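You operate a simulated robot arm through the tools that you are given. There is no shell and no other tool. Be economical: measure what you need, move in short steps, check, and stop when the job is done.

The job below is to be done with a simulated two-armed robot. You get a single attempt, and the scene is never put back.

JOB
Hold the round pan on the trolley top steady with one hand and put the black nut from the top of the plywood table in it with the other.

Only the result counts: the job must be done as asked and must still hold three seconds after the hand-in. Knocking over, shifting, dropping, spilling or breaking anything else fails it.

ROBOT AND FRAMES
Two 6-joint arms with two-finger parallel grippers on one trunk, on a base that drives. Base frame: it is fixed to the floor where the robot stands at the start and does not move with it; the origin is under the middle of the robot, x ahead of it, y to its left, z up. Lengths are in mm, angles in rad, forces in N, time in s.
The left shoulder is at the start at [60, 187, 1122], the right one opposite. Places, roughly: black nut (5x4x3 cm) [500, 100, 900]; round pan [750, -2000, 750]. Payload 1.57 kg a hand.
The tool frame of a hand sits at the grasp point between the pads (the TCP): z along the fingers, y along the line on which they close. The tips reach 30 mm beyond it. The gripper opens to 110 mm. The fingers are 24 mm wide and 12 mm thick; the gripper's body (48 by 112 mm) begins 78 mm behind the TCP.
Orientation is that of the tool frame in the base frame, as a unit quaternion [w, x, y, z]. With the fingers straight down and closing along the base's y, the tool's x points along the base's -x, its y along +y and its z along -z.

CONTROLS
- The arms move only by the tool apply_moves. It takes "left_rows", "right_rows" or both (then of equal length, played together; a hand with none holds still); each is a list of rows, each an object (a shift or turn left out is 0, a gripper value left out holds the last) with "delta_pos": the shift along the tool's x, y, z in mm, a list of three; "angular": the turn, a rotation vector about the tool's x, y, z in rad, a list of three. In form: [{"delta_pos": [tx, ty, tz], "angular": [ax, ay, az]}, ...]. A call has 1 to 8 rows; each row shifts and turns the commanded pose from where the row before left it, along the tool's axes as they then stand. "left_grip" and "right_grip" are, for a hand that has rows, the gripper command, from -1 (fully open) to 1 (shut), values between in proportion, set as the call begins (left out, the last holds). A row lasts 0.2 s, in which the tool goes at most 50 mm and 0.15 rad; a call with a longer step from one row to the next is refused whole, and so is a gripper value outside its range. Where a pose cannot be reached the arm comes as near as it can. A force on the tool above 40 N (or 10 N above the force at the start of the call, whichever is more), or a blocked arm, ends the call early, and 0.2 s more pass. Each finger travels about 153 mm/s and halts on what it meets, pressing with about 23 N; the grip force reading is that of the motor and also rises with nothing between the fingers. The clock runs only during rows and for 0.2 s after the last one: add rows that do not move to give the fingers time. It gives the time, the measured TCP pose, the force on the tool (base axes), the opening and the grip force at its end, in the units of the frame above (readings bear some noise), with the torque about the TCP (base axes, N m) and any sound that the robot's microphone picked up.
- Cameras (640 x 400 px; columns grow to the right, rows downward): "scene" is now at [8.4, 16, 1651.1]; the picture's right is [0.17, -0.99, 0.00], its down [-0.79, -0.14, -0.60] and it looks along [0.59, 0.10, -0.80] (base axes); focal length 273 px, centre (320, 200). "left" rides on the left gripper at [70, -16, -141] in its tool frame; the picture's right is [0.23, 0.97, 0.00], its down [-0.86, 0.20, -0.48] and it looks along [-0.47, 0.11, 0.88] (tool axes); focal length 222 px, centre (320, 200). "right" rides on the right gripper at [70, 16, -141] in its tool frame; the picture's right is [-0.23, 0.97, 0.00], its down [-0.86, -0.20, -0.48] and it looks along [-0.47, -0.11, 0.88] (tool axes); focal length 222 px, centre (320, 200). There is no depth. A picture from a camera that has moved, and an enlarged one, comes with that camera's place and axes in the base frame and with its lens. The place of the scene camera against the robot may be out by one fixed shift of up to 12 mm in any direction.
- grab_frame(camera): a new picture of that camera. The clock stands still meanwhile.
- raise_lower(by): slides the trunk up (or, below 0, down) by that many mm; the arms and the scene camera ride with it, the base frame stays. It gives what a move gives, with no picture.
- roll_base(legs): drives the robot by 1 to 6 legs, each [ahead, left, turn to the left] in mm, mm and rad, along the robot's own axes; the way and the turn of a leg run together, so that a leg with both is an arc; at most 1500 mm and 3.142 rad a leg. The arms and the cameras ride along, it lands a little off, and it stops where it bumps. It gives what a move gives.
- pan_tilt(pan, tilt): turns the head with the scene camera to pan (to the left, within 1.501 rad either way) and tilt (down, from -0.506 to 1.204), counted from straight ahead of the robot. It gives what a move gives.
- close_up(camera, box): a new picture of the part [left, top, right, bottom] of that camera's present view, enlarged. The clock stands still meanwhile.
- finish_job(): hands the job in; it is judged then, once.

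Go step by step. Nothing tells you exact positions but the pictures and the camera data: compare them with the known pose of the tool, close in by small moves and look again before you grip or let go. The budget is 120 turns and 108 pictures, counting those below and the enlarged ones. Unless the task says otherwise, let go and move clear before handing in, and close with one line.

The tools are called as name(argument=value, ...) on one line, values as JSON. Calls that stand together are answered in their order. apply_moves: Moves the arms, as the interface text tells. Its arguments: {"type":"object","properties":{"left_rows":{"type":"array","items":{"type":"object","properties":{"delta_pos":{"type":"array","items":{"type":"number"}},"angular":{"type":"array","items":{"type":"number"}}}}},"left_grip":{"type":"number"},"right_rows":{"type":"array","items":{"type":"object","properties":{"delta_pos":{"type":"array","items":{"type":"number"}},"angular":{"type":"array","items":{"type":"number"}}}}},"right_grip":{"type":"number"}},"required":[]} The other tools are called the same way: raise_lower (by) slides the trunk up or down; roll_base (legs) drives the base; pan_tilt (pan, tilt) turns the head that bears the scene camera; grab_frame (camera) takes a picture; close_up (camera, box) takes an enlarged picture of a part of a camera's view; finish_job () hands the job in.

At the start:

```text
time_s: 0.0
left_ee_pos: [475.7, 300.7, 1090.9]
left_ee_rot: [0.0, 0.0, 1.0, 0.0]
left_ft_force: [0.5, 0.4, 0.7]
left_torque: [0.0, 0.01, -0.03]
left_grip_width: 110.2
left_grip_force: 0.1
right_ee_pos: [429.7, -65.5, 1167.1]
right_ee_rot: [0.0, 0.0, 1.0, 0.001]
right_ft_force: [-0.4, -1.1, 0.0]
right_torque: [-0.01, 0.0, -0.02]
right_grip_width: 110.2
right_grip_force: 0.3
trunk travel left (down, up): [-750.0, 240.0]
robot x, y, heading: [2.4, -3.3, -0.0]
head pan, tilt: [0.171, 0.927]
```

scene: 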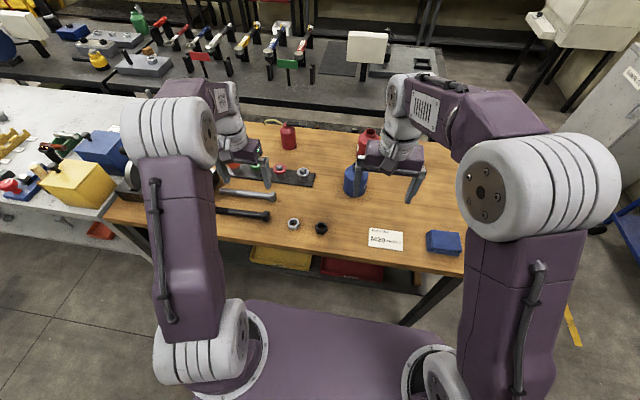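
right: 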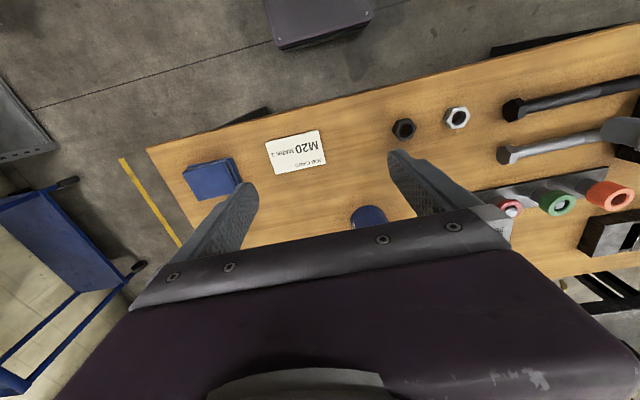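
left: 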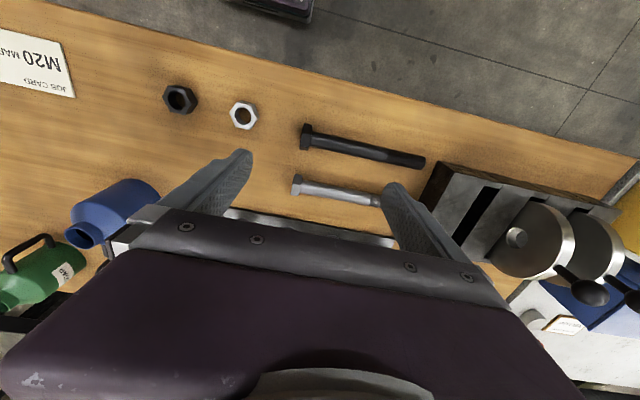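

The black nut lies near the front edge of the table. From the pictures together I put it at about (480, 88, 866), so I will zoom in and also look toward the trolley.

close_up(camera="left", box=[120, 60, 280, 160])

close_up(camera="right", box=[360, 80, 520, 180])

pan_tilt(pan=-1.2, tilt=0.5)

grab_frame(camera="scene")

```text
4.00 times, centred on (200, 110) of left
camera zoom: at [405.5, 284.5, 1232.4], right [-0.23, 0.97, 0.0], down [0.86, 0.2, 0.48], along [0.47, 0.11, -0.88], focal length 888 px, centre (800, 560)
```

zoom: 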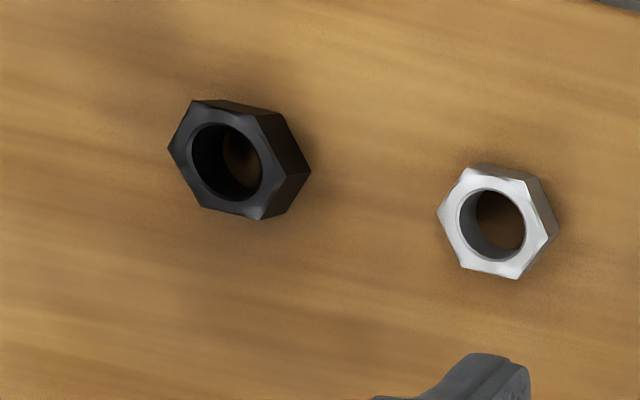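

```text
4.00 times, centred on (440, 130) of right
camera zoom: at [360.3, -48.0, 1307.6], right [0.23, 0.97, 0.0], down [0.86, -0.2, 0.48], along [0.47, -0.11, -0.88], focal length 888 px, centre (-160, 480)
```

zoom: 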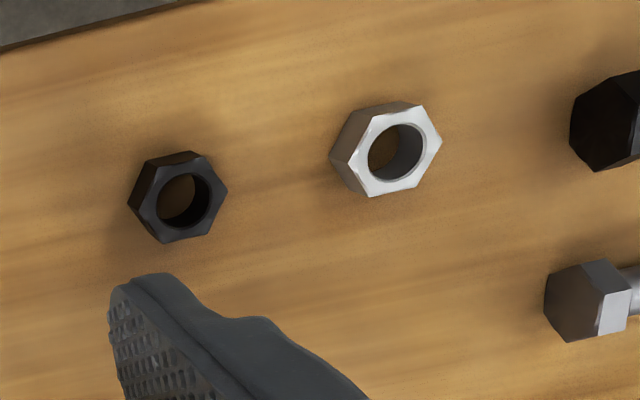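

```text
time_s: 1.5
left_ee_pos: [476.6, 300.9, 1090.5]
left_ee_rot: [0.0, -0.001, 1.0, 0.0]
left_ft_force: [0.1, -0.2, -0.6]
left_torque: [0.01, -0.03, -0.01]
left_grip_width: 109.9
left_grip_force: 0.1
right_ee_pos: [431.5, -64.6, 1165.0]
right_ee_rot: [0.0, 0.0, 1.0, 0.0]
right_ft_force: [-0.1, 0.2, 0.0]
right_torque: [0.0, 0.03, -0.01]
right_grip_width: 110.1
right_grip_force: 0.1
trunk travel left (down, up): [-750.0, 240.0]
robot x, y, heading: [-0.4, 0.3, 0.001]
head pan, tilt: [-1.201, 0.499]
```

```text
102 pictures are left
camera scene: at [-31.5, -81.3, 1687.0], right [-0.93, -0.36, 0.0], down [-0.17, 0.45, -0.88], along [0.32, -0.82, -0.48], focal length 273 px, centre (320, 200)
```

scene: 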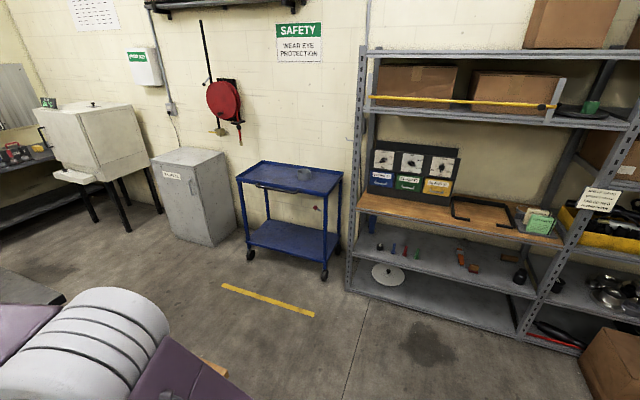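

The nut's top sits at about (480, 89, 877), lying flat with its corners along ±y. I'll zoom in on the trolley with the pan before moving.

close_up(camera="scene", box=[220, 140, 380, 240])

apply_moves(left_grip=-0.27, left_rows=[{"delta_pos": [0, -45, 0], "angular": [0, 0, 0.13]}, {"delta_pos": [0, -45, 0], "angular": [0, 0, 0.13]}, {"delta_pos": [12, -45, 0], "angular": [0, 0, 0.13]}, {"delta_pos": [30, -30, 0], "angular": [0, 0, 0.13]}])

grab_frame(camera="left")

```text
4.00 times, centred on (300, 190) of scene
camera zoom: at [-31.5, -81.3, 1687.0], right [-0.93, -0.36, 0.0], down [-0.17, 0.45, -0.88], along [0.32, -0.82, -0.48], focal length 1092 px, centre (400, 240)
```

zoom: 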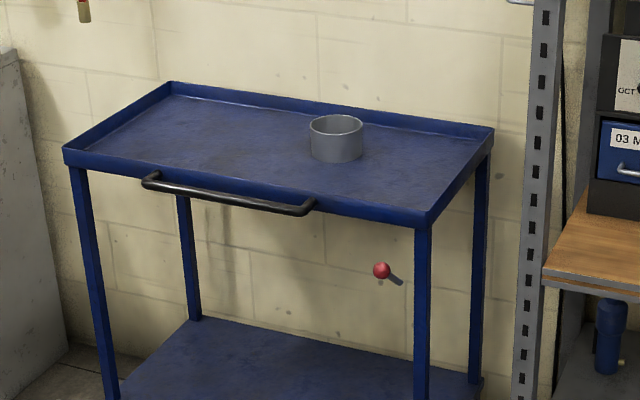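

```text
time_s: 2.5
left_ee_pos: [400.7, 152.3, 1089.0]
left_ee_rot: [0.0, 0.258, 0.966, 0.001]
left_ft_force: [-0.4, -0.5, 0.2]
left_torque: [0.01, -0.05, -0.02]
left_grip_width: 70.0
left_grip_force: 0.1
right_ee_pos: [429.2, -65.7, 1166.3]
right_ee_rot: [0.001, 0.0, 1.0, 0.001]
right_ft_force: [0.4, -0.6, -0.9]
right_torque: [-0.01, 0.0, 0.02]
right_grip_width: 110.0
right_grip_force: 0.1
trunk travel left (down, up): [-750.0, 240.0]
robot x, y, heading: [-0.2, 3.2, -0.002]
head pan, tilt: [-1.201, 0.499]
```

```text
100 pictures are left
camera left: at [331.1, 173.2, 1231.2], right [0.29, 0.96, 0.0], down [0.84, -0.25, 0.48], along [0.46, -0.14, -0.88], focal length 222 px, centre (320, 200)
```

left: 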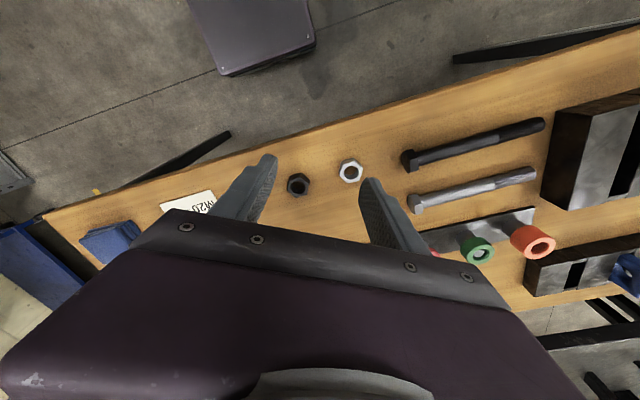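

The pan is a small straight-walled dish near the back of the trolley. The tool is now turned to match the nut's flats, so next I move over the nut and partly down, then look.

apply_moves(left_rows=[{"delta_pos": [-35, -5, 10]}, {"delta_pos": [-35, -5, 30]}, {"delta_pos": [-30, -5, 30]}, {"delta_pos": [0, 0, 40]}, {"delta_pos": [0, 0, 20]}, {}])

grab_frame(camera="left")

close_up(camera="right", box=[360, 80, 520, 180])

```text
time_s: 3.9
left_ee_pos: [485.7, 91.3, 962.2]
left_ee_rot: [0.0, 0.257, 0.966, 0.0]
left_ft_force: [-0.8, 1.0, -0.4]
left_torque: [0.01, 0.02, -0.03]
left_grip_width: 69.8
left_grip_force: 0.2
right_ee_pos: [432.2, -64.3, 1164.9]
right_ee_rot: [0.0, 0.0, 1.0, 0.0]
right_ft_force: [0.3, 0.8, 0.5]
right_torque: [0.01, -0.01, -0.02]
right_grip_width: 110.0
right_grip_force: 0.1
trunk travel left (down, up): [-750.0, 240.0]
robot x, y, heading: [1.6, -1.3, 0.001]
head pan, tilt: [-1.201, 0.499]
```

```text
99 pictures are left
camera left: at [417.2, 112.1, 1103.4], right [0.29, 0.96, 0.0], down [0.84, -0.25, 0.48], along [0.46, -0.14, -0.88], focal length 222 px, centre (320, 200)
```

left: 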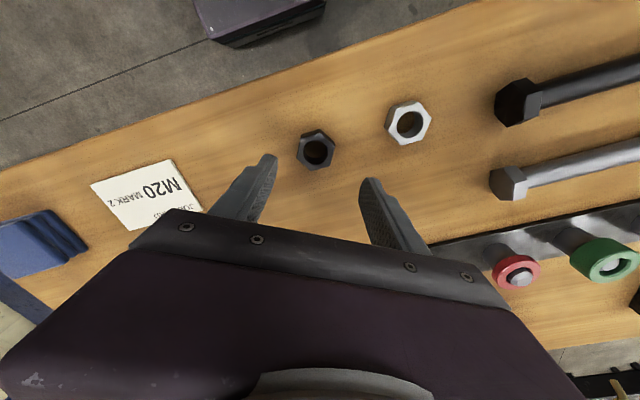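

```text
4.00 times, centred on (440, 130) of right
camera zoom: at [360.3, -48.1, 1307.6], right [0.23, 0.97, 0.0], down [0.86, -0.2, 0.48], along [0.47, -0.11, -0.88], focal length 888 px, centre (-160, 480)
```

zoom: 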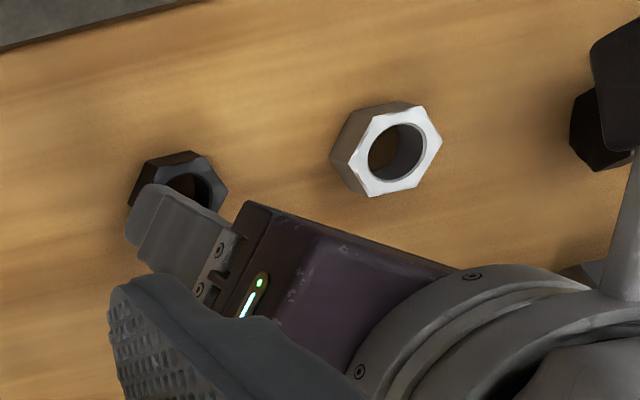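

The hand is nearly over the nut and about 6 mm too far ahead. I correct that, go down to just above the nut and look closely.

apply_moves(left_rows=[{"delta_pos": [4, -4, 20]}, {"delta_pos": [0, 0, 20]}, {}])

close_up(camera="left", box=[220, 90, 420, 215])

close_up(camera="right", box=[360, 80, 520, 180])

```text
time_s: 4.7
left_ee_pos: [480.6, 89.8, 920.0]
left_ee_rot: [0.0, 0.258, 0.966, 0.001]
left_ft_force: [0.1, 0.7, 1.0]
left_torque: [0.0, 0.0, -0.02]
left_grip_width: 70.1
left_grip_force: 0.2
right_ee_pos: [430.2, -65.0, 1165.3]
right_ee_rot: [-0.001, 0.0, 1.0, -0.001]
right_ft_force: [-0.2, -0.7, 0.6]
right_torque: [-0.01, 0.06, 0.0]
right_grip_width: 109.9
right_grip_force: 0.1
trunk travel left (down, up): [-750.0, 240.0]
robot x, y, heading: [1.7, -1.3, 0.001]
head pan, tilt: [-1.201, 0.499]
```

```text
3.20 times, centred on (320, 152) of left
camera zoom: at [412.1, 111.4, 1063.1], right [0.29, 0.96, 0.0], down [0.84, -0.25, 0.48], along [0.46, -0.14, -0.88], focal length 711 px, centre (320, 352)
```

zoom: 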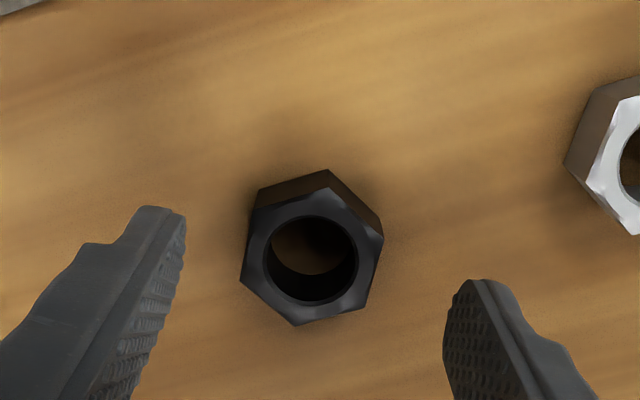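

```text
4.00 times, centred on (440, 130) of right
camera zoom: at [360.1, -48.0, 1307.7], right [0.23, 0.97, 0.0], down [0.86, -0.2, 0.48], along [0.47, -0.11, -0.88], focal length 888 px, centre (-160, 480)
```

zoom: 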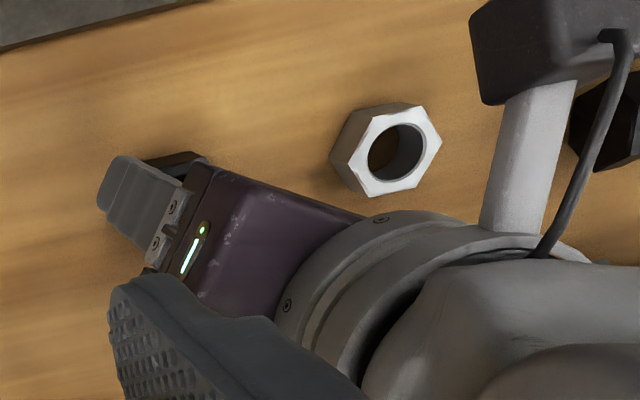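

The nut is centred between the fingers and its flats line up. I go down with the tips about 9 mm above the table, then close.

apply_moves(left_rows=[{"delta_pos": [0, -1.3, 14]}, {"delta_pos": [0, 0, 12]}, {"delta_pos": [0, 0, 8]}, {}])

grab_frame(camera="left")

```text
time_s: 5.7
left_ee_pos: [481.2, 89.4, 890.9]
left_ee_rot: [0.002, 0.257, 0.967, 0.0]
left_ft_force: [0.7, -0.1, 27.2]
left_torque: [-0.73, 0.79, -0.03]
left_grip_width: 68.3
left_grip_force: 0.1
right_ee_pos: [429.7, -66.0, 1166.1]
right_ee_rot: [0.001, 0.0, 1.0, 0.0]
right_ft_force: [-0.2, -0.7, -0.4]
right_torque: [0.0, 0.04, 0.01]
right_grip_width: 110.1
right_grip_force: 0.1
trunk travel left (down, up): [-750.0, 240.0]
robot x, y, heading: [0.3, 1.9, 0.0]
head pan, tilt: [-1.201, 0.499]
```

```text
95 pictures are left
camera left: at [411.3, 110.3, 1031.7], right [0.29, 0.96, 0.0], down [0.84, -0.25, 0.48], along [0.46, -0.14, -0.88], focal length 222 px, centre (320, 200)
```

left: 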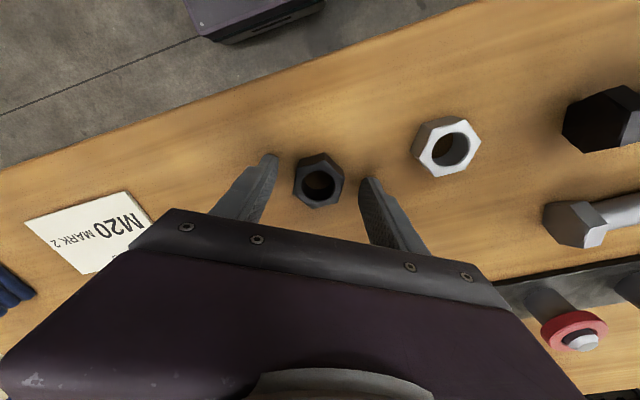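

The tips have touched the table, which puts it at about 860. I back off a few mm, shift slightly toward the robot and close.

apply_moves(left_rows=[{"delta_pos": [0, 0, -7]}, {"delta_pos": [3, -1.5, 0]}, {}])

apply_moves(left_grip=0.6, left_rows=[{}, {}, {}, {}])

close_up(camera="left", box=[220, 90, 420, 215])

```text
time_s: 6.5
left_ee_pos: [478.9, 88.8, 892.5]
left_ee_rot: [0.0, 0.256, 0.967, 0.0]
left_ft_force: [-0.4, 0.9, 0.8]
left_torque: [-0.01, -0.02, -0.01]
left_grip_width: 70.0
left_grip_force: 0.1
right_ee_pos: [431.0, -64.6, 1164.8]
right_ee_rot: [0.0, 0.0, 1.0, 0.0]
right_ft_force: [0.1, 0.2, 0.9]
right_torque: [-0.01, -0.02, 0.0]
right_grip_width: 110.2
right_grip_force: 0.0
trunk travel left (down, up): [-750.0, 240.0]
robot x, y, heading: [3.3, 1.7, -0.0]
head pan, tilt: [-1.201, 0.499]
```

```text
time_s: 7.5
left_ee_pos: [477.6, 89.9, 893.5]
left_ee_rot: [-0.001, 0.258, 0.966, 0.001]
left_ft_force: [0.0, 0.2, -0.2]
left_torque: [-0.01, 0.02, -0.03]
left_grip_width: 35.7
left_grip_force: 22.8
right_ee_pos: [431.0, -65.7, 1165.6]
right_ee_rot: [0.0, 0.0, 1.0, 0.0]
right_ft_force: [0.2, -0.2, -0.1]
right_torque: [-0.02, 0.05, -0.03]
right_grip_width: 110.1
right_grip_force: 0.2
trunk travel left (down, up): [-750.0, 240.0]
robot x, y, heading: [-1.1, 0.9, 0.001]
head pan, tilt: [-1.201, 0.499]
```

```text
3.20 times, centred on (320, 152) of left
camera zoom: at [409.0, 110.1, 1035.6], right [0.29, 0.96, 0.0], down [0.84, -0.25, 0.48], along [0.46, -0.14, -0.88], focal length 711 px, centre (320, 352)
```

zoom: 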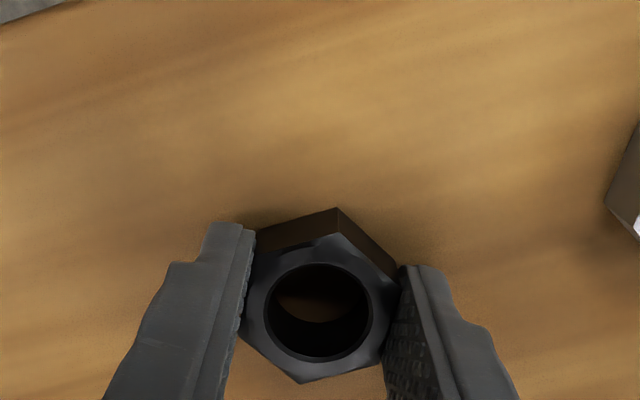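

The nut is gripped with its flats against the pads. I lift it straight up.

apply_moves(left_grip=1.0, left_rows=[{}, {"delta_pos": [0, 0, -25]}, {"delta_pos": [0, 0, -40]}, {"delta_pos": [0, 0, -45]}, {"delta_pos": [0, 0, -45]}, {"delta_pos": [0, 0, -45]}, {}])

grab_frame(camera="left")

pan_tilt(pan=-0.8, tilt=0.9)

grab_frame(camera="scene")

```text
time_s: 9.1
left_ee_pos: [480.2, 88.8, 1093.9]
left_ee_rot: [0.001, 0.257, 0.966, 0.0]
left_ft_force: [0.1, -0.1, -1.2]
left_torque: [-0.01, -0.03, 0.02]
left_grip_width: 35.7
left_grip_force: 22.8
right_ee_pos: [431.5, -65.5, 1165.9]
right_ee_rot: [-0.001, 0.0, 1.0, 0.0]
right_ft_force: [0.4, 0.9, 0.1]
right_torque: [0.01, 0.02, 0.02]
right_grip_width: 109.9
right_grip_force: 0.0
trunk travel left (down, up): [-750.0, 240.0]
robot x, y, heading: [-0.3, 0.5, 0.003]
head pan, tilt: [-1.201, 0.499]
```

```text
93 pictures are left
camera left: at [410.8, 109.0, 1236.7], right [0.29, 0.96, 0.0], down [0.84, -0.25, 0.48], along [0.46, -0.14, -0.88], focal length 222 px, centre (320, 200)
```

left: 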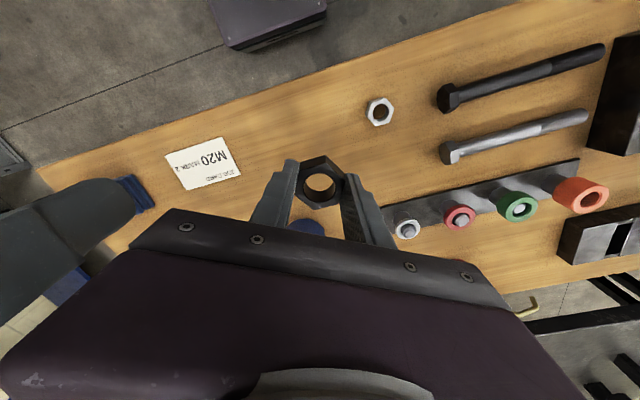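

```text
time_s: 10.0
left_ee_pos: [479.1, 88.5, 1094.3]
left_ee_rot: [0.001, 0.257, 0.966, 0.0]
left_ft_force: [0.3, 0.8, -1.1]
left_torque: [0.04, 0.01, -0.01]
left_grip_width: 35.5
left_grip_force: 22.9
right_ee_pos: [430.3, -65.3, 1166.0]
right_ee_rot: [0.0, 0.001, 1.0, -0.001]
right_ft_force: [-0.5, -0.1, -0.5]
right_torque: [-0.03, -0.01, -0.02]
right_grip_width: 109.8
right_grip_force: 0.0
trunk travel left (down, up): [-750.0, 240.0]
robot x, y, heading: [-0.0, 0.7, 0.004]
head pan, tilt: [-0.799, 0.901]
```

```text
92 pictures are left
camera scene: at [-12.0, -50.8, 1653.2], right [-0.72, -0.7, 0.0], down [-0.55, 0.56, -0.62], along [0.43, -0.45, -0.78], focal length 273 px, centre (320, 200)
```

scene: 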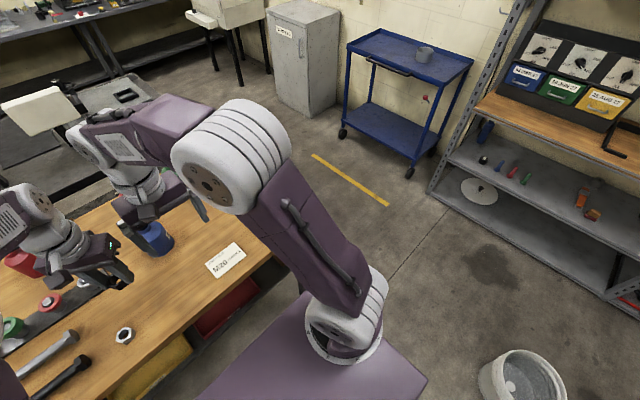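

The nut is held securely. A bucket stands behind on the right and a shelf stands right of the trolley. I drive clear of the table end, turn to face the trolley and look.

roll_base(legs=[[0, -560, 0], [450, -450, 0], [0, 0, -1.571]])

pan_tilt(pan=0, tilt=0.75)

grab_frame(camera="scene")

grab_frame(camera="left")

```text
time_s: 20.1
left_ee_pos: [578.6, -1470.2, 1093.6]
left_ee_rot: [0.0, 0.85, 0.527, 0.0]
left_ft_force: [0.3, 0.4, -1.1]
left_torque: [0.01, 0.01, 0.01]
left_grip_width: 35.4
left_grip_force: 22.8
right_ee_pos: [423.5, -1429.7, 1165.6]
right_ee_rot: [-0.001, 0.686, 0.728, 0.0]
right_ft_force: [0.6, -0.6, -0.1]
right_torque: [0.04, -0.01, -0.03]
right_grip_width: 109.9
right_grip_force: 0.1
trunk travel left (down, up): [-750.0, 240.0]
robot x, y, heading: [460.7, -993.3, -1.51]
head pan, tilt: [-0.799, 0.901]
```

```text
time_s: 21.2
left_ee_pos: [579.1, -1468.4, 1095.8]
left_ee_rot: [0.0, 0.85, 0.527, 0.001]
left_ft_force: [0.2, -0.3, -1.4]
left_torque: [-0.03, 0.04, -0.01]
left_grip_width: 35.3
left_grip_force: 23.0
right_ee_pos: [423.4, -1430.8, 1165.5]
right_ee_rot: [0.0, 0.686, 0.727, 0.0]
right_ft_force: [-1.1, 0.3, -0.9]
right_torque: [0.0, 0.01, 0.03]
right_grip_width: 110.0
right_grip_force: 0.2
trunk travel left (down, up): [-750.0, 240.0]
robot x, y, heading: [465.7, -999.7, -1.51]
head pan, tilt: [0.0, 0.75]
```

```text
91 pictures are left
camera scene: at [459.6, -1016.0, 1665.0], right [-1.0, -0.06, 0.0], down [-0.04, 0.68, -0.73], along [0.04, -0.73, -0.68], focal length 273 px, centre (320, 200)
```

scene: 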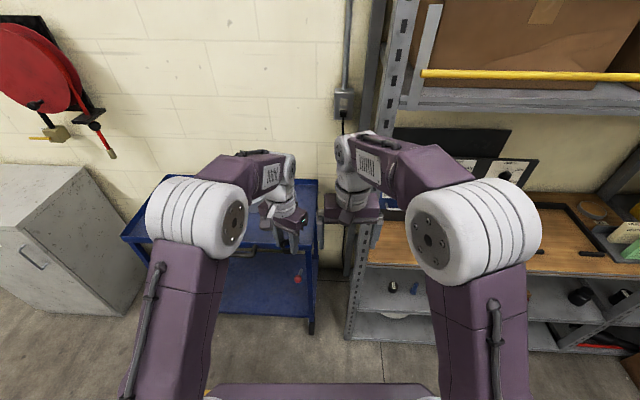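

```text
90 pictures are left
camera left: at [595.5, -1399.4, 1236.4], right [0.97, -0.23, 0.0], down [-0.2, -0.85, 0.48], along [-0.11, -0.47, -0.88], focal length 222 px, centre (320, 200)
```

left: 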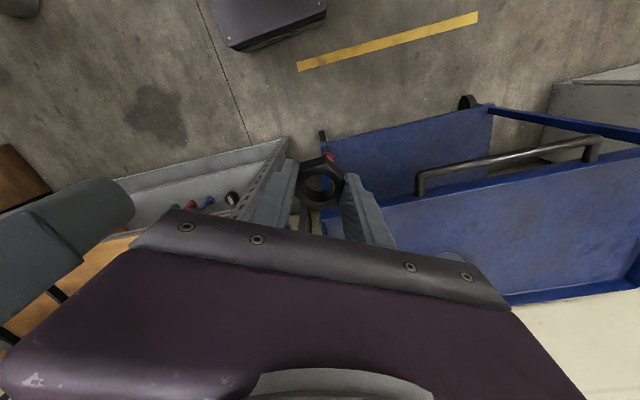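

I'm facing the trolley but too far right, toward the shelf. I shift left, straighten and look again.

roll_base(legs=[[0, 340, -0.06]])

grab_frame(camera="scene")

grab_frame(camera="left")

grab_frame(camera="right")

```text
time_s: 23.4
left_ee_pos: [883.6, -1469.1, 1094.0]
left_ee_rot: [0.0, 0.868, 0.496, 0.0]
left_ft_force: [-0.7, 0.4, -1.0]
left_torque: [0.01, 0.0, 0.02]
left_grip_width: 35.7
left_grip_force: 23.3
right_ee_pos: [731.0, -1418.6, 1165.0]
right_ee_rot: [0.001, 0.71, 0.704, 0.001]
right_ft_force: [0.2, -0.1, -0.3]
right_torque: [0.0, -0.02, 0.03]
right_grip_width: 110.2
right_grip_force: 0.1
trunk travel left (down, up): [-750.0, 240.0]
robot x, y, heading: [799.9, -989.5, -1.583]
head pan, tilt: [0.0, 0.75]
```

```text
89 pictures are left
camera scene: at [794.9, -1007.6, 1665.0], right [-1.0, 0.01, 0.0], down [0.01, 0.68, -0.73], along [-0.01, -0.73, -0.68], focal length 273 px, centre (320, 200)
```

scene: 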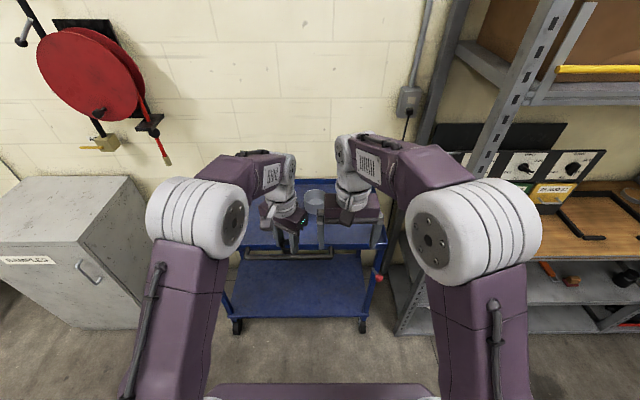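

```text
88 pictures are left
camera left: at [904.8, -1399.1, 1236.5], right [0.96, -0.3, 0.0], down [-0.26, -0.84, 0.48], along [-0.14, -0.46, -0.88], focal length 222 px, centre (320, 200)
```

left: 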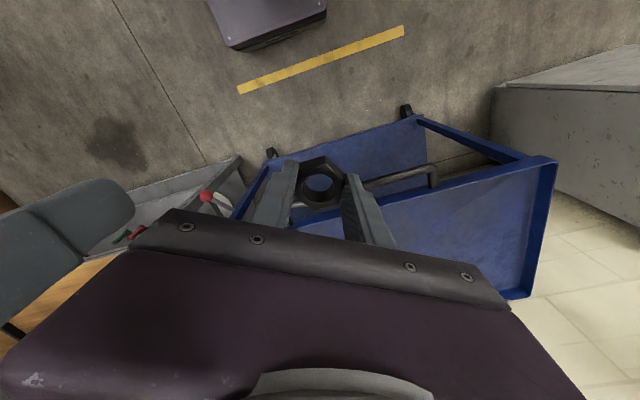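

```text
87 pictures are left
camera right: at [747.1, -1348.0, 1307.5], right [0.97, -0.24, 0.0], down [-0.21, -0.85, 0.48], along [-0.11, -0.46, -0.88], focal length 222 px, centre (320, 200)
```

right: 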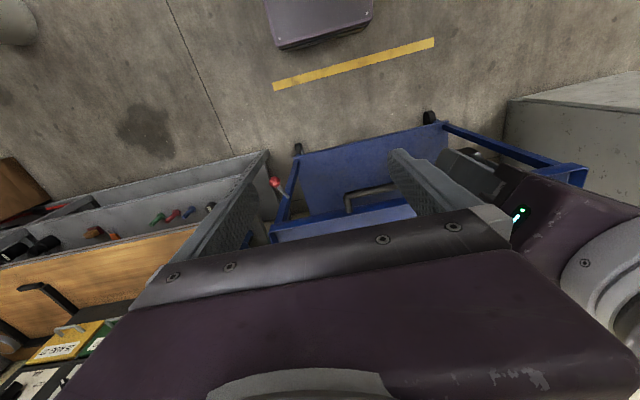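

From the two scene views the pan's rim is at about (804, −1885, 864), with an outer diameter of roughly 105 mm. I drive ahead with the hands still high, keep clear of the trolley handle, and look again.

roll_base(legs=[[300, 0, 0.01]])

grab_frame(camera="scene")

grab_frame(camera="left")

grab_frame(camera="right")

```text
time_s: 25.4
left_ee_pos: [888.6, -1764.5, 1095.2]
left_ee_rot: [0.001, 0.865, 0.502, 0.0]
left_ft_force: [1.0, 0.8, -0.6]
left_torque: [-0.03, 0.02, 0.03]
left_grip_width: 35.7
left_grip_force: 23.1
right_ee_pos: [735.2, -1716.5, 1165.3]
right_ee_rot: [0.001, 0.707, 0.707, -0.001]
right_ft_force: [0.1, 0.2, 0.2]
right_torque: [-0.01, -0.03, 0.0]
right_grip_width: 110.0
right_grip_force: 0.1
trunk travel left (down, up): [-750.0, 240.0]
robot x, y, heading: [802.6, -1287.6, -1.571]
head pan, tilt: [0.0, 0.75]
```

```text
86 pictures are left
camera scene: at [795.5, -1304.2, 1665.1], right [-1.0, 0.0, 0.0], down [0.0, 0.68, -0.73], along [0.0, -0.73, -0.68], focal length 273 px, centre (320, 200)
```

scene: 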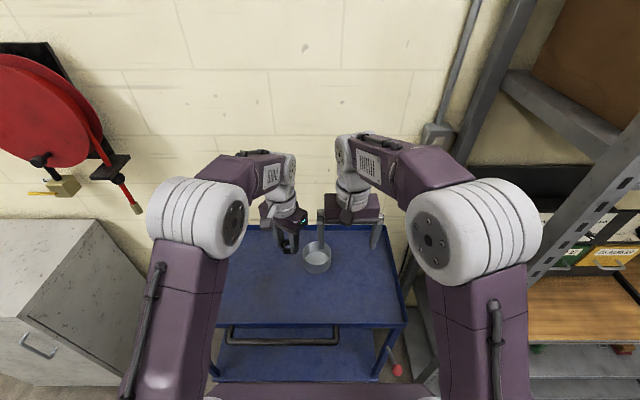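

```text
85 pictures are left
camera left: at [909.3, -1695.0, 1237.0], right [0.96, -0.29, 0.0], down [-0.25, -0.84, 0.48], along [-0.14, -0.46, -0.88], focal length 222 px, centre (320, 200)
```

left: 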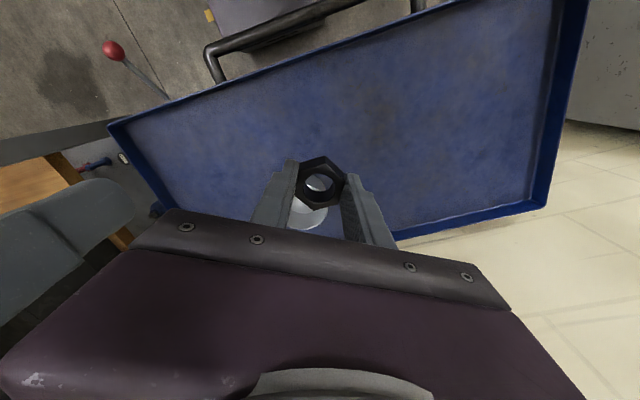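

```text
84 pictures are left
camera right: at [751.1, -1645.6, 1308.1], right [0.97, -0.23, 0.0], down [-0.2, -0.85, 0.48], along [-0.11, -0.47, -0.88], focal length 222 px, centre (320, 200)
```

right: 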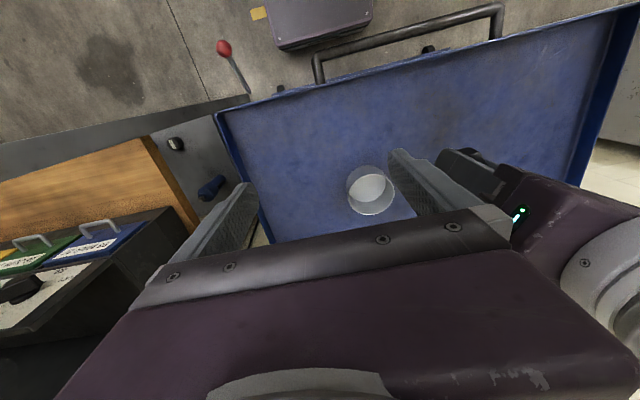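

The pan is visible from the scene and right cameras. I zoom in on it to place it accurately.

close_up(camera="right", box=[320, 140, 448, 220])

close_up(camera="scene", box=[256, 210, 384, 290])

```text
5.00 times, centred on (384, 180) of right
camera zoom: at [751.1, -1645.6, 1308.1], right [0.97, -0.23, 0.0], down [-0.2, -0.85, 0.48], along [-0.11, -0.47, -0.88], focal length 1111 px, centre (0, 300)
```

zoom: 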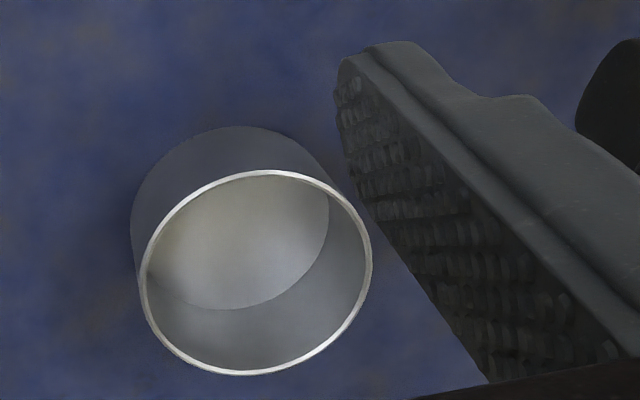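

```text
5.00 times, centred on (320, 250) of scene
camera zoom: at [795.5, -1304.2, 1665.1], right [-1.0, 0.0, 0.0], down [0.0, 0.68, -0.73], along [0.0, -0.73, -0.68], focal length 1365 px, centre (320, -50)
```

zoom: 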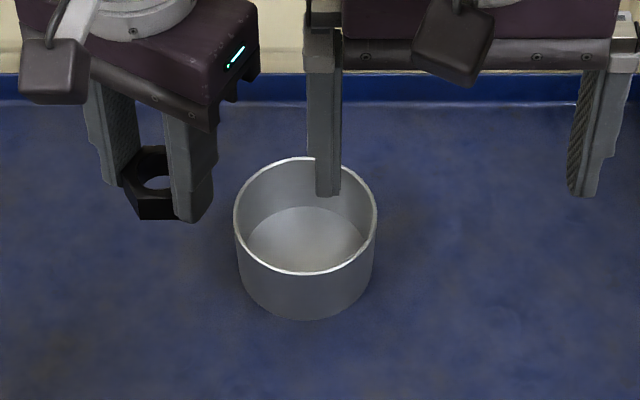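

The pan is about 103 mm across and 45–50 mm deep. The right hand will pinch its right wall while leaning back toward me, which leaves room for the left hand to come straight down. First I drive a little closer and swing the left hand off to the left.

roll_base(legs=[[90, 0, 0]])

apply_moves(left_rows=[{"delta_pos": [0, 40, 0]}, {"delta_pos": [10, 45, 0]}, {"delta_pos": [20, 40, 0]}, {}], right_rows=[{"angular": [0, 0.14, 0]}, {"angular": [0, 0.14, 0]}, {"angular": [0, 0.14, 0]}, {}])

grab_frame(camera="scene")

grab_frame(camera="right")

```text
time_s: 26.5
left_ee_pos: [889.4, -1852.1, 1094.6]
left_ee_rot: [0.001, 0.865, 0.502, -0.001]
left_ft_force: [0.1, 0.2, -1.1]
left_torque: [-0.04, -0.01, 0.0]
left_grip_width: 35.6
left_grip_force: 22.7
right_ee_pos: [736.5, -1804.9, 1166.4]
right_ee_rot: [0.002, 0.706, 0.708, -0.001]
right_ft_force: [-1.1, 1.0, 0.0]
right_torque: [-0.06, 0.0, -0.02]
right_grip_width: 109.9
right_grip_force: 0.0
trunk travel left (down, up): [-750.0, 240.0]
robot x, y, heading: [803.5, -1377.8, -1.566]
head pan, tilt: [0.0, 0.75]
```

```text
time_s: 27.5
left_ee_pos: [1011.4, -1886.7, 1098.7]
left_ee_rot: [0.0, 0.865, 0.502, 0.001]
left_ft_force: [-0.4, 0.1, -0.9]
left_torque: [-0.03, 0.02, -0.03]
left_grip_width: 35.4
left_grip_force: 23.2
right_ee_pos: [735.2, -1807.2, 1165.4]
right_ee_rot: [-0.147, 0.691, 0.692, 0.148]
right_ft_force: [-0.3, -0.7, -0.2]
right_torque: [-0.03, 0.01, 0.0]
right_grip_width: 109.9
right_grip_force: 0.1
trunk travel left (down, up): [-750.0, 240.0]
robot x, y, heading: [802.8, -1378.2, -1.568]
head pan, tilt: [0.0, 0.75]
```

```text
81 pictures are left
camera scene: at [794.8, -1394.1, 1665.1], right [-1.0, 0.0, 0.0], down [0.0, 0.68, -0.73], along [0.0, -0.73, -0.68], focal length 273 px, centre (320, 200)
```

scene: 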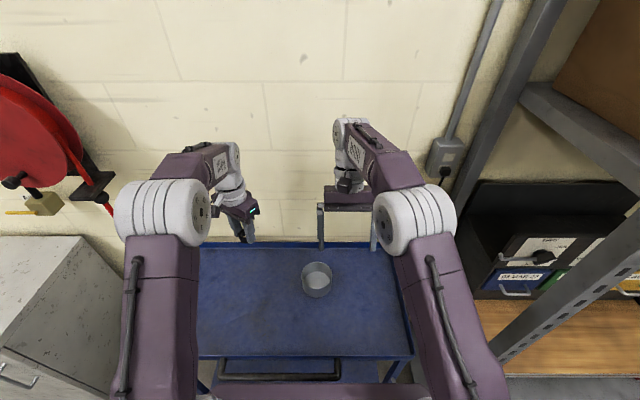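

```text
80 pictures are left
camera right: at [751.3, -1799.7, 1324.0], right [0.97, -0.2, -0.09], down [-0.2, -0.98, 0.09], along [-0.11, -0.07, -0.99], focal length 222 px, centre (320, 200)
```

right: 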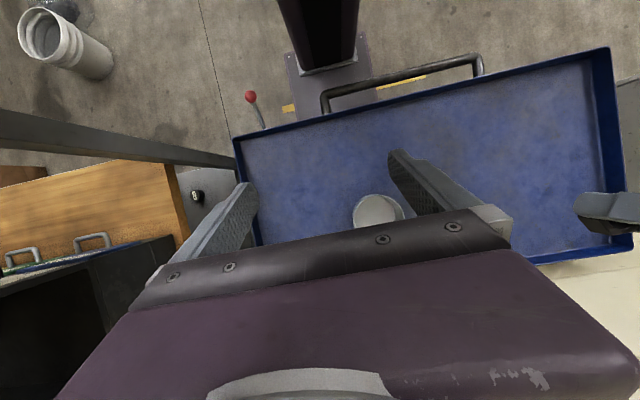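

That tilt went the wrong way. Before I reverse it, I use this view as a second fix on the pan.

close_up(camera="right", box=[320, 160, 448, 240])

close_up(camera="scene", box=[256, 240, 384, 320])

apply_moves(right_rows=[{"angular": [0, -0.145, 0]}, {"angular": [0, -0.145, 0]}, {"angular": [0, -0.145, 0]}, {"angular": [0, -0.145, 0]}, {"angular": [0, -0.145, 0]}, {"angular": [0, -0.145, 0]}, {"angular": [0, -0.145, 0]}, {}])

grab_frame(camera="scene")

grab_frame(camera="right")

```text
5.00 times, centred on (384, 200) of right
camera zoom: at [751.3, -1799.7, 1324.0], right [0.97, -0.2, -0.09], down [-0.2, -0.98, 0.09], along [-0.11, -0.07, -0.99], focal length 1111 px, centre (0, 200)
```

zoom: 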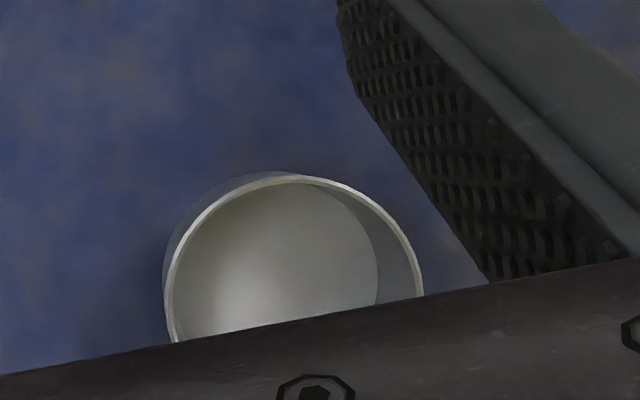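

```text
5.00 times, centred on (320, 280) of scene
camera zoom: at [794.8, -1394.1, 1665.1], right [-1.0, 0.0, 0.0], down [0.0, 0.68, -0.73], along [0.0, -0.73, -0.68], focal length 1365 px, centre (320, -200)
```

zoom: 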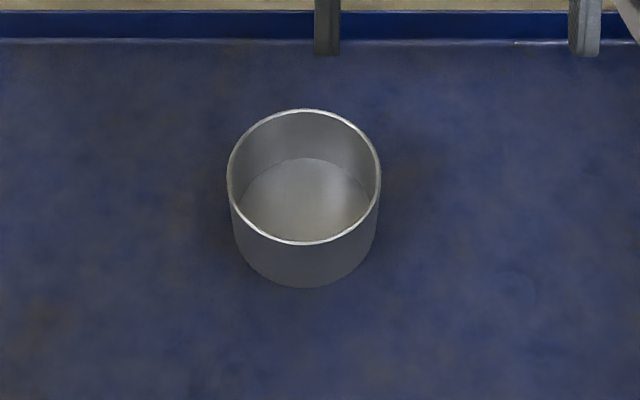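

```text
time_s: 29.3
left_ee_pos: [1011.1, -1887.8, 1097.4]
left_ee_rot: [0.0, 0.865, 0.502, 0.0]
left_ft_force: [0.1, -0.3, -1.1]
left_torque: [0.05, -0.03, 0.0]
left_grip_width: 35.5
left_grip_force: 22.6
right_ee_pos: [736.8, -1806.5, 1165.5]
right_ee_rot: [0.208, 0.675, 0.677, -0.207]
right_ft_force: [-0.5, 0.2, 0.7]
right_torque: [0.01, 0.03, 0.03]
right_grip_width: 110.1
right_grip_force: 0.1
trunk travel left (down, up): [-750.0, 240.0]
robot x, y, heading: [798.1, -1376.8, -1.567]
head pan, tilt: [0.0, 0.75]
```

```text
77 pictures are left
camera scene: at [795.8, -1396.2, 1665.0], right [-1.0, 0.0, 0.0], down [0.0, 0.68, -0.73], along [0.0, -0.73, -0.68], focal length 273 px, centre (320, 200)
```

scene: 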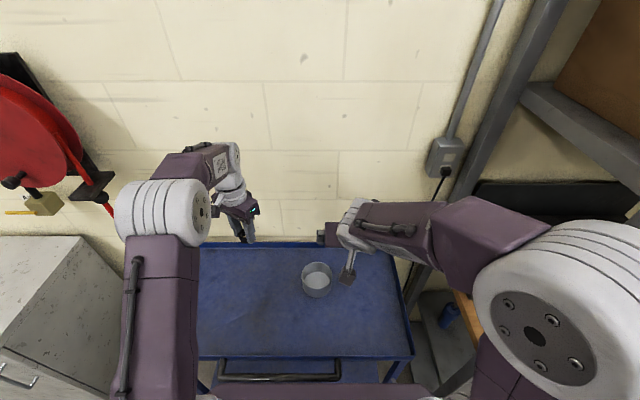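

```text
76 pictures are left
camera right: at [751.3, -1669.1, 1244.3], right [0.97, -0.18, 0.13], down [-0.2, -0.44, 0.88], along [-0.1, -0.88, -0.47], focal length 222 px, centre (320, 200)
```

right: 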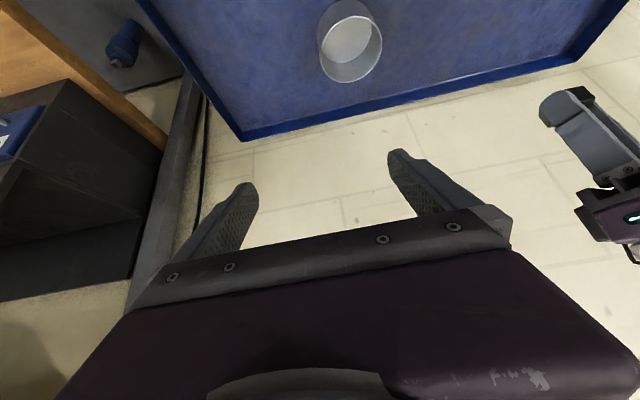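

The views agree on a pan centre near (811, −1894) with the rim at 862 and an outer diameter of about 106. I finish the tilt to about 50°, narrow the right gripper, and move to hover above the pan's right wall.

apply_moves(right_grip=0.27, right_rows=[{"angular": [0, -0.137, 0]}, {"angular": [0, -0.137, 0]}, {"delta_pos": [22, 3.8, 34.8]}, {"delta_pos": [22, 3.8, 34.8]}, {"delta_pos": [22, 3.8, 34.8]}, {"delta_pos": [22, 3.8, 34.8]}, {}])

grab_frame(camera="scene")

grab_frame(camera="right")

grab_frame(camera="left")

```text
time_s: 30.9
left_ee_pos: [1011.2, -1887.5, 1098.4]
left_ee_rot: [-0.001, 0.865, 0.502, 0.0]
left_ft_force: [1.1, 0.0, -0.7]
left_torque: [0.0, -0.02, 0.0]
left_grip_width: 35.7
left_grip_force: 22.6
right_ee_pos: [757.6, -1861.0, 1018.6]
right_ee_rot: [0.295, 0.641, 0.643, -0.299]
right_ft_force: [-0.7, -0.3, -0.7]
right_torque: [-0.02, 0.01, -0.02]
right_grip_width: 40.1
right_grip_force: 0.2
right hand out of reach, approached as far as the arm can: row 6
trunk travel left (down, up): [-750.0, 240.0]
robot x, y, heading: [800.6, -1375.0, -1.569]
head pan, tilt: [0.0, 0.75]
```

```text
75 pictures are left
camera scene: at [795.3, -1394.6, 1665.1], right [-1.0, 0.0, 0.0], down [0.0, 0.68, -0.73], along [0.0, -0.73, -0.68], focal length 273 px, centre (320, 200)
```

scene: 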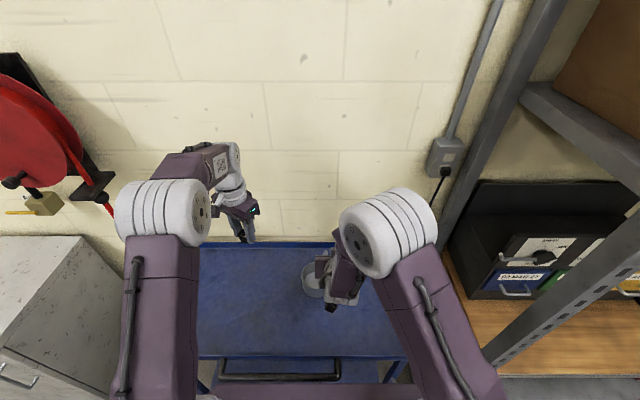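

```text
74 pictures are left
camera right: at [773.0, -1708.3, 1058.2], right [0.98, -0.15, 0.17], down [-0.19, -0.19, 0.96], along [-0.11, -0.97, -0.21], focal length 222 px, centre (320, 200)
```

right: 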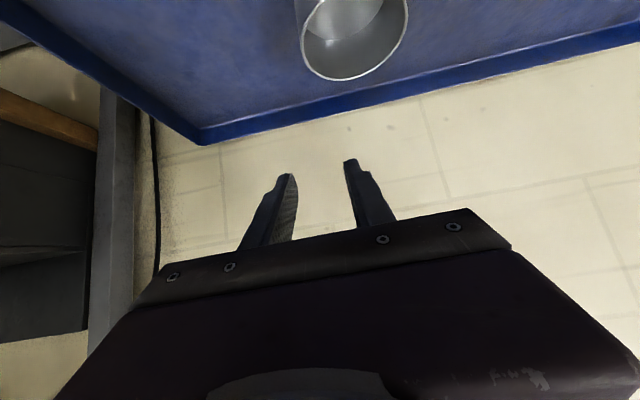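

```text
73 pictures are left
camera left: at [1031.1, -1818.4, 1239.9], right [0.96, -0.28, 0.0], down [-0.25, -0.84, 0.48], along [-0.14, -0.46, -0.88], focal length 222 px, centre (320, 200)
```

left: 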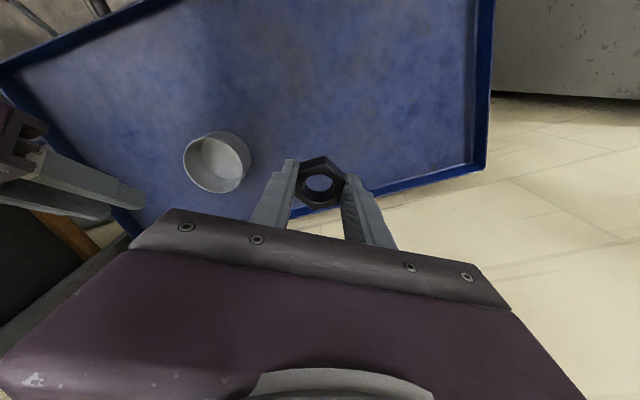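

The right arm is cramped at this height, so I lower the trunk to bring both hands down and then check with the left camera.

raise_lower(by=-80)

close_up(camera="left", box=[80, 90, 272, 210])

close_up(camera="scene", box=[256, 220, 416, 320])

```text
time_s: 32.1
left_ee_pos: [1011.7, -1886.8, 1017.5]
left_ee_rot: [0.0, 0.864, 0.503, 0.0]
left_ft_force: [-0.7, -0.3, -0.9]
left_torque: [0.0, 0.0, 0.01]
left_grip_width: 35.5
left_grip_force: 23.3
right_ee_pos: [757.7, -1862.6, 940.7]
right_ee_rot: [0.294, 0.641, 0.643, -0.298]
right_ft_force: [-0.8, -0.1, 0.5]
right_torque: [0.01, 0.01, 0.02]
right_grip_width: 40.1
right_grip_force: 0.2
trunk travel left (down, up): [-670.0, 320.0]
robot x, y, heading: [796.4, -1377.5, -1.573]
head pan, tilt: [0.0, 0.75]
```

```text
3.33 times, centred on (176, 150) of left
camera zoom: at [1031.4, -1819.0, 1159.6], right [0.96, -0.28, 0.0], down [-0.25, -0.84, 0.48], along [-0.14, -0.46, -0.88], focal length 740 px, centre (800, 367)
```

zoom: 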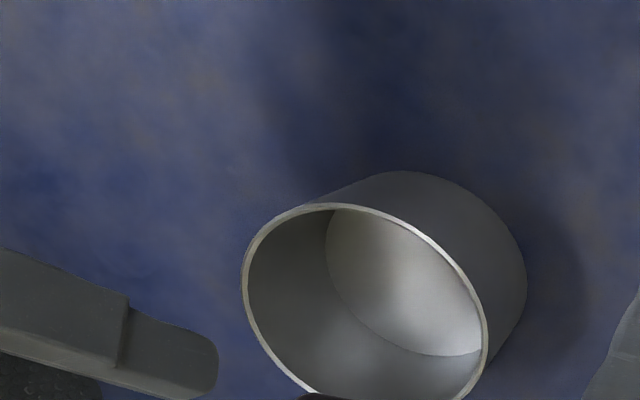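

```text
4.00 times, centred on (336, 270) of scene
camera zoom: at [795.7, -1395.4, 1585.1], right [-1.0, 0.0, 0.0], down [0.0, 0.68, -0.73], along [0.0, -0.73, -0.68], focal length 1092 px, centre (256, -80)
```

zoom: 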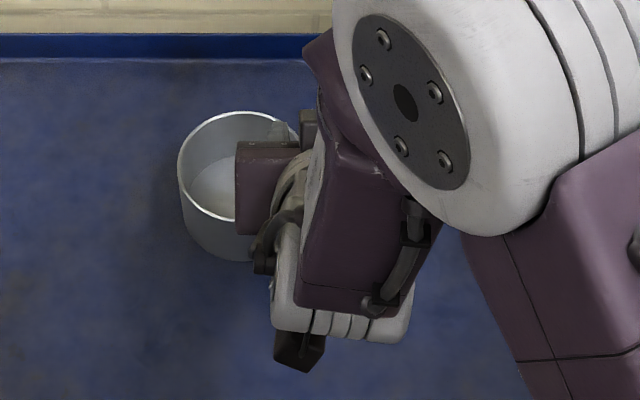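

The left view confirms the pan at (810, −1893) with the rim at 862. I move the right hand toward the wall and check how far the command is reached.

apply_moves(right_rows=[{"delta_pos": [3, 1, 20]}, {"delta_pos": [8, 0, 12]}, {}])

close_up(camera="left", box=[80, 90, 272, 210])

```text
time_s: 32.9
left_ee_pos: [1012.7, -1888.1, 1017.0]
left_ee_rot: [0.0, 0.865, 0.502, 0.0]
left_ft_force: [0.9, -0.1, -1.8]
left_torque: [0.03, -0.02, 0.0]
left_grip_width: 35.4
left_grip_force: 22.9
right_ee_pos: [759.5, -1881.6, 912.8]
right_ee_rot: [0.291, 0.641, 0.643, -0.301]
right_ft_force: [-0.6, -0.3, -0.4]
right_torque: [-0.02, 0.04, 0.0]
right_grip_width: 40.1
right_grip_force: 0.1
trunk travel left (down, up): [-670.0, 320.0]
robot x, y, heading: [799.8, -1376.0, -1.574]
head pan, tilt: [0.0, 0.75]
```

```text
3.33 times, centred on (176, 150) of left
camera zoom: at [1031.4, -1818.9, 1159.6], right [0.96, -0.28, 0.0], down [-0.25, -0.84, 0.48], along [-0.14, -0.46, -0.88], focal length 740 px, centre (800, 367)
```

zoom: 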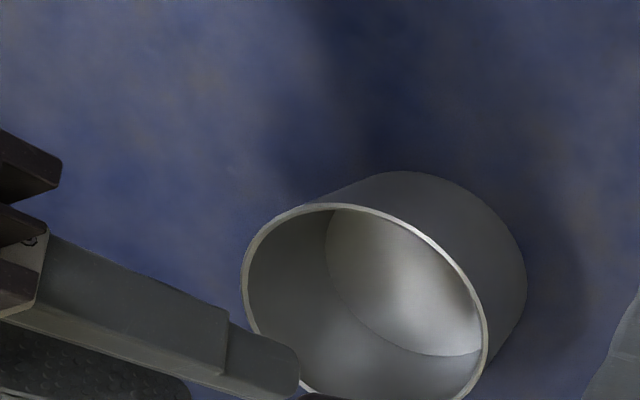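

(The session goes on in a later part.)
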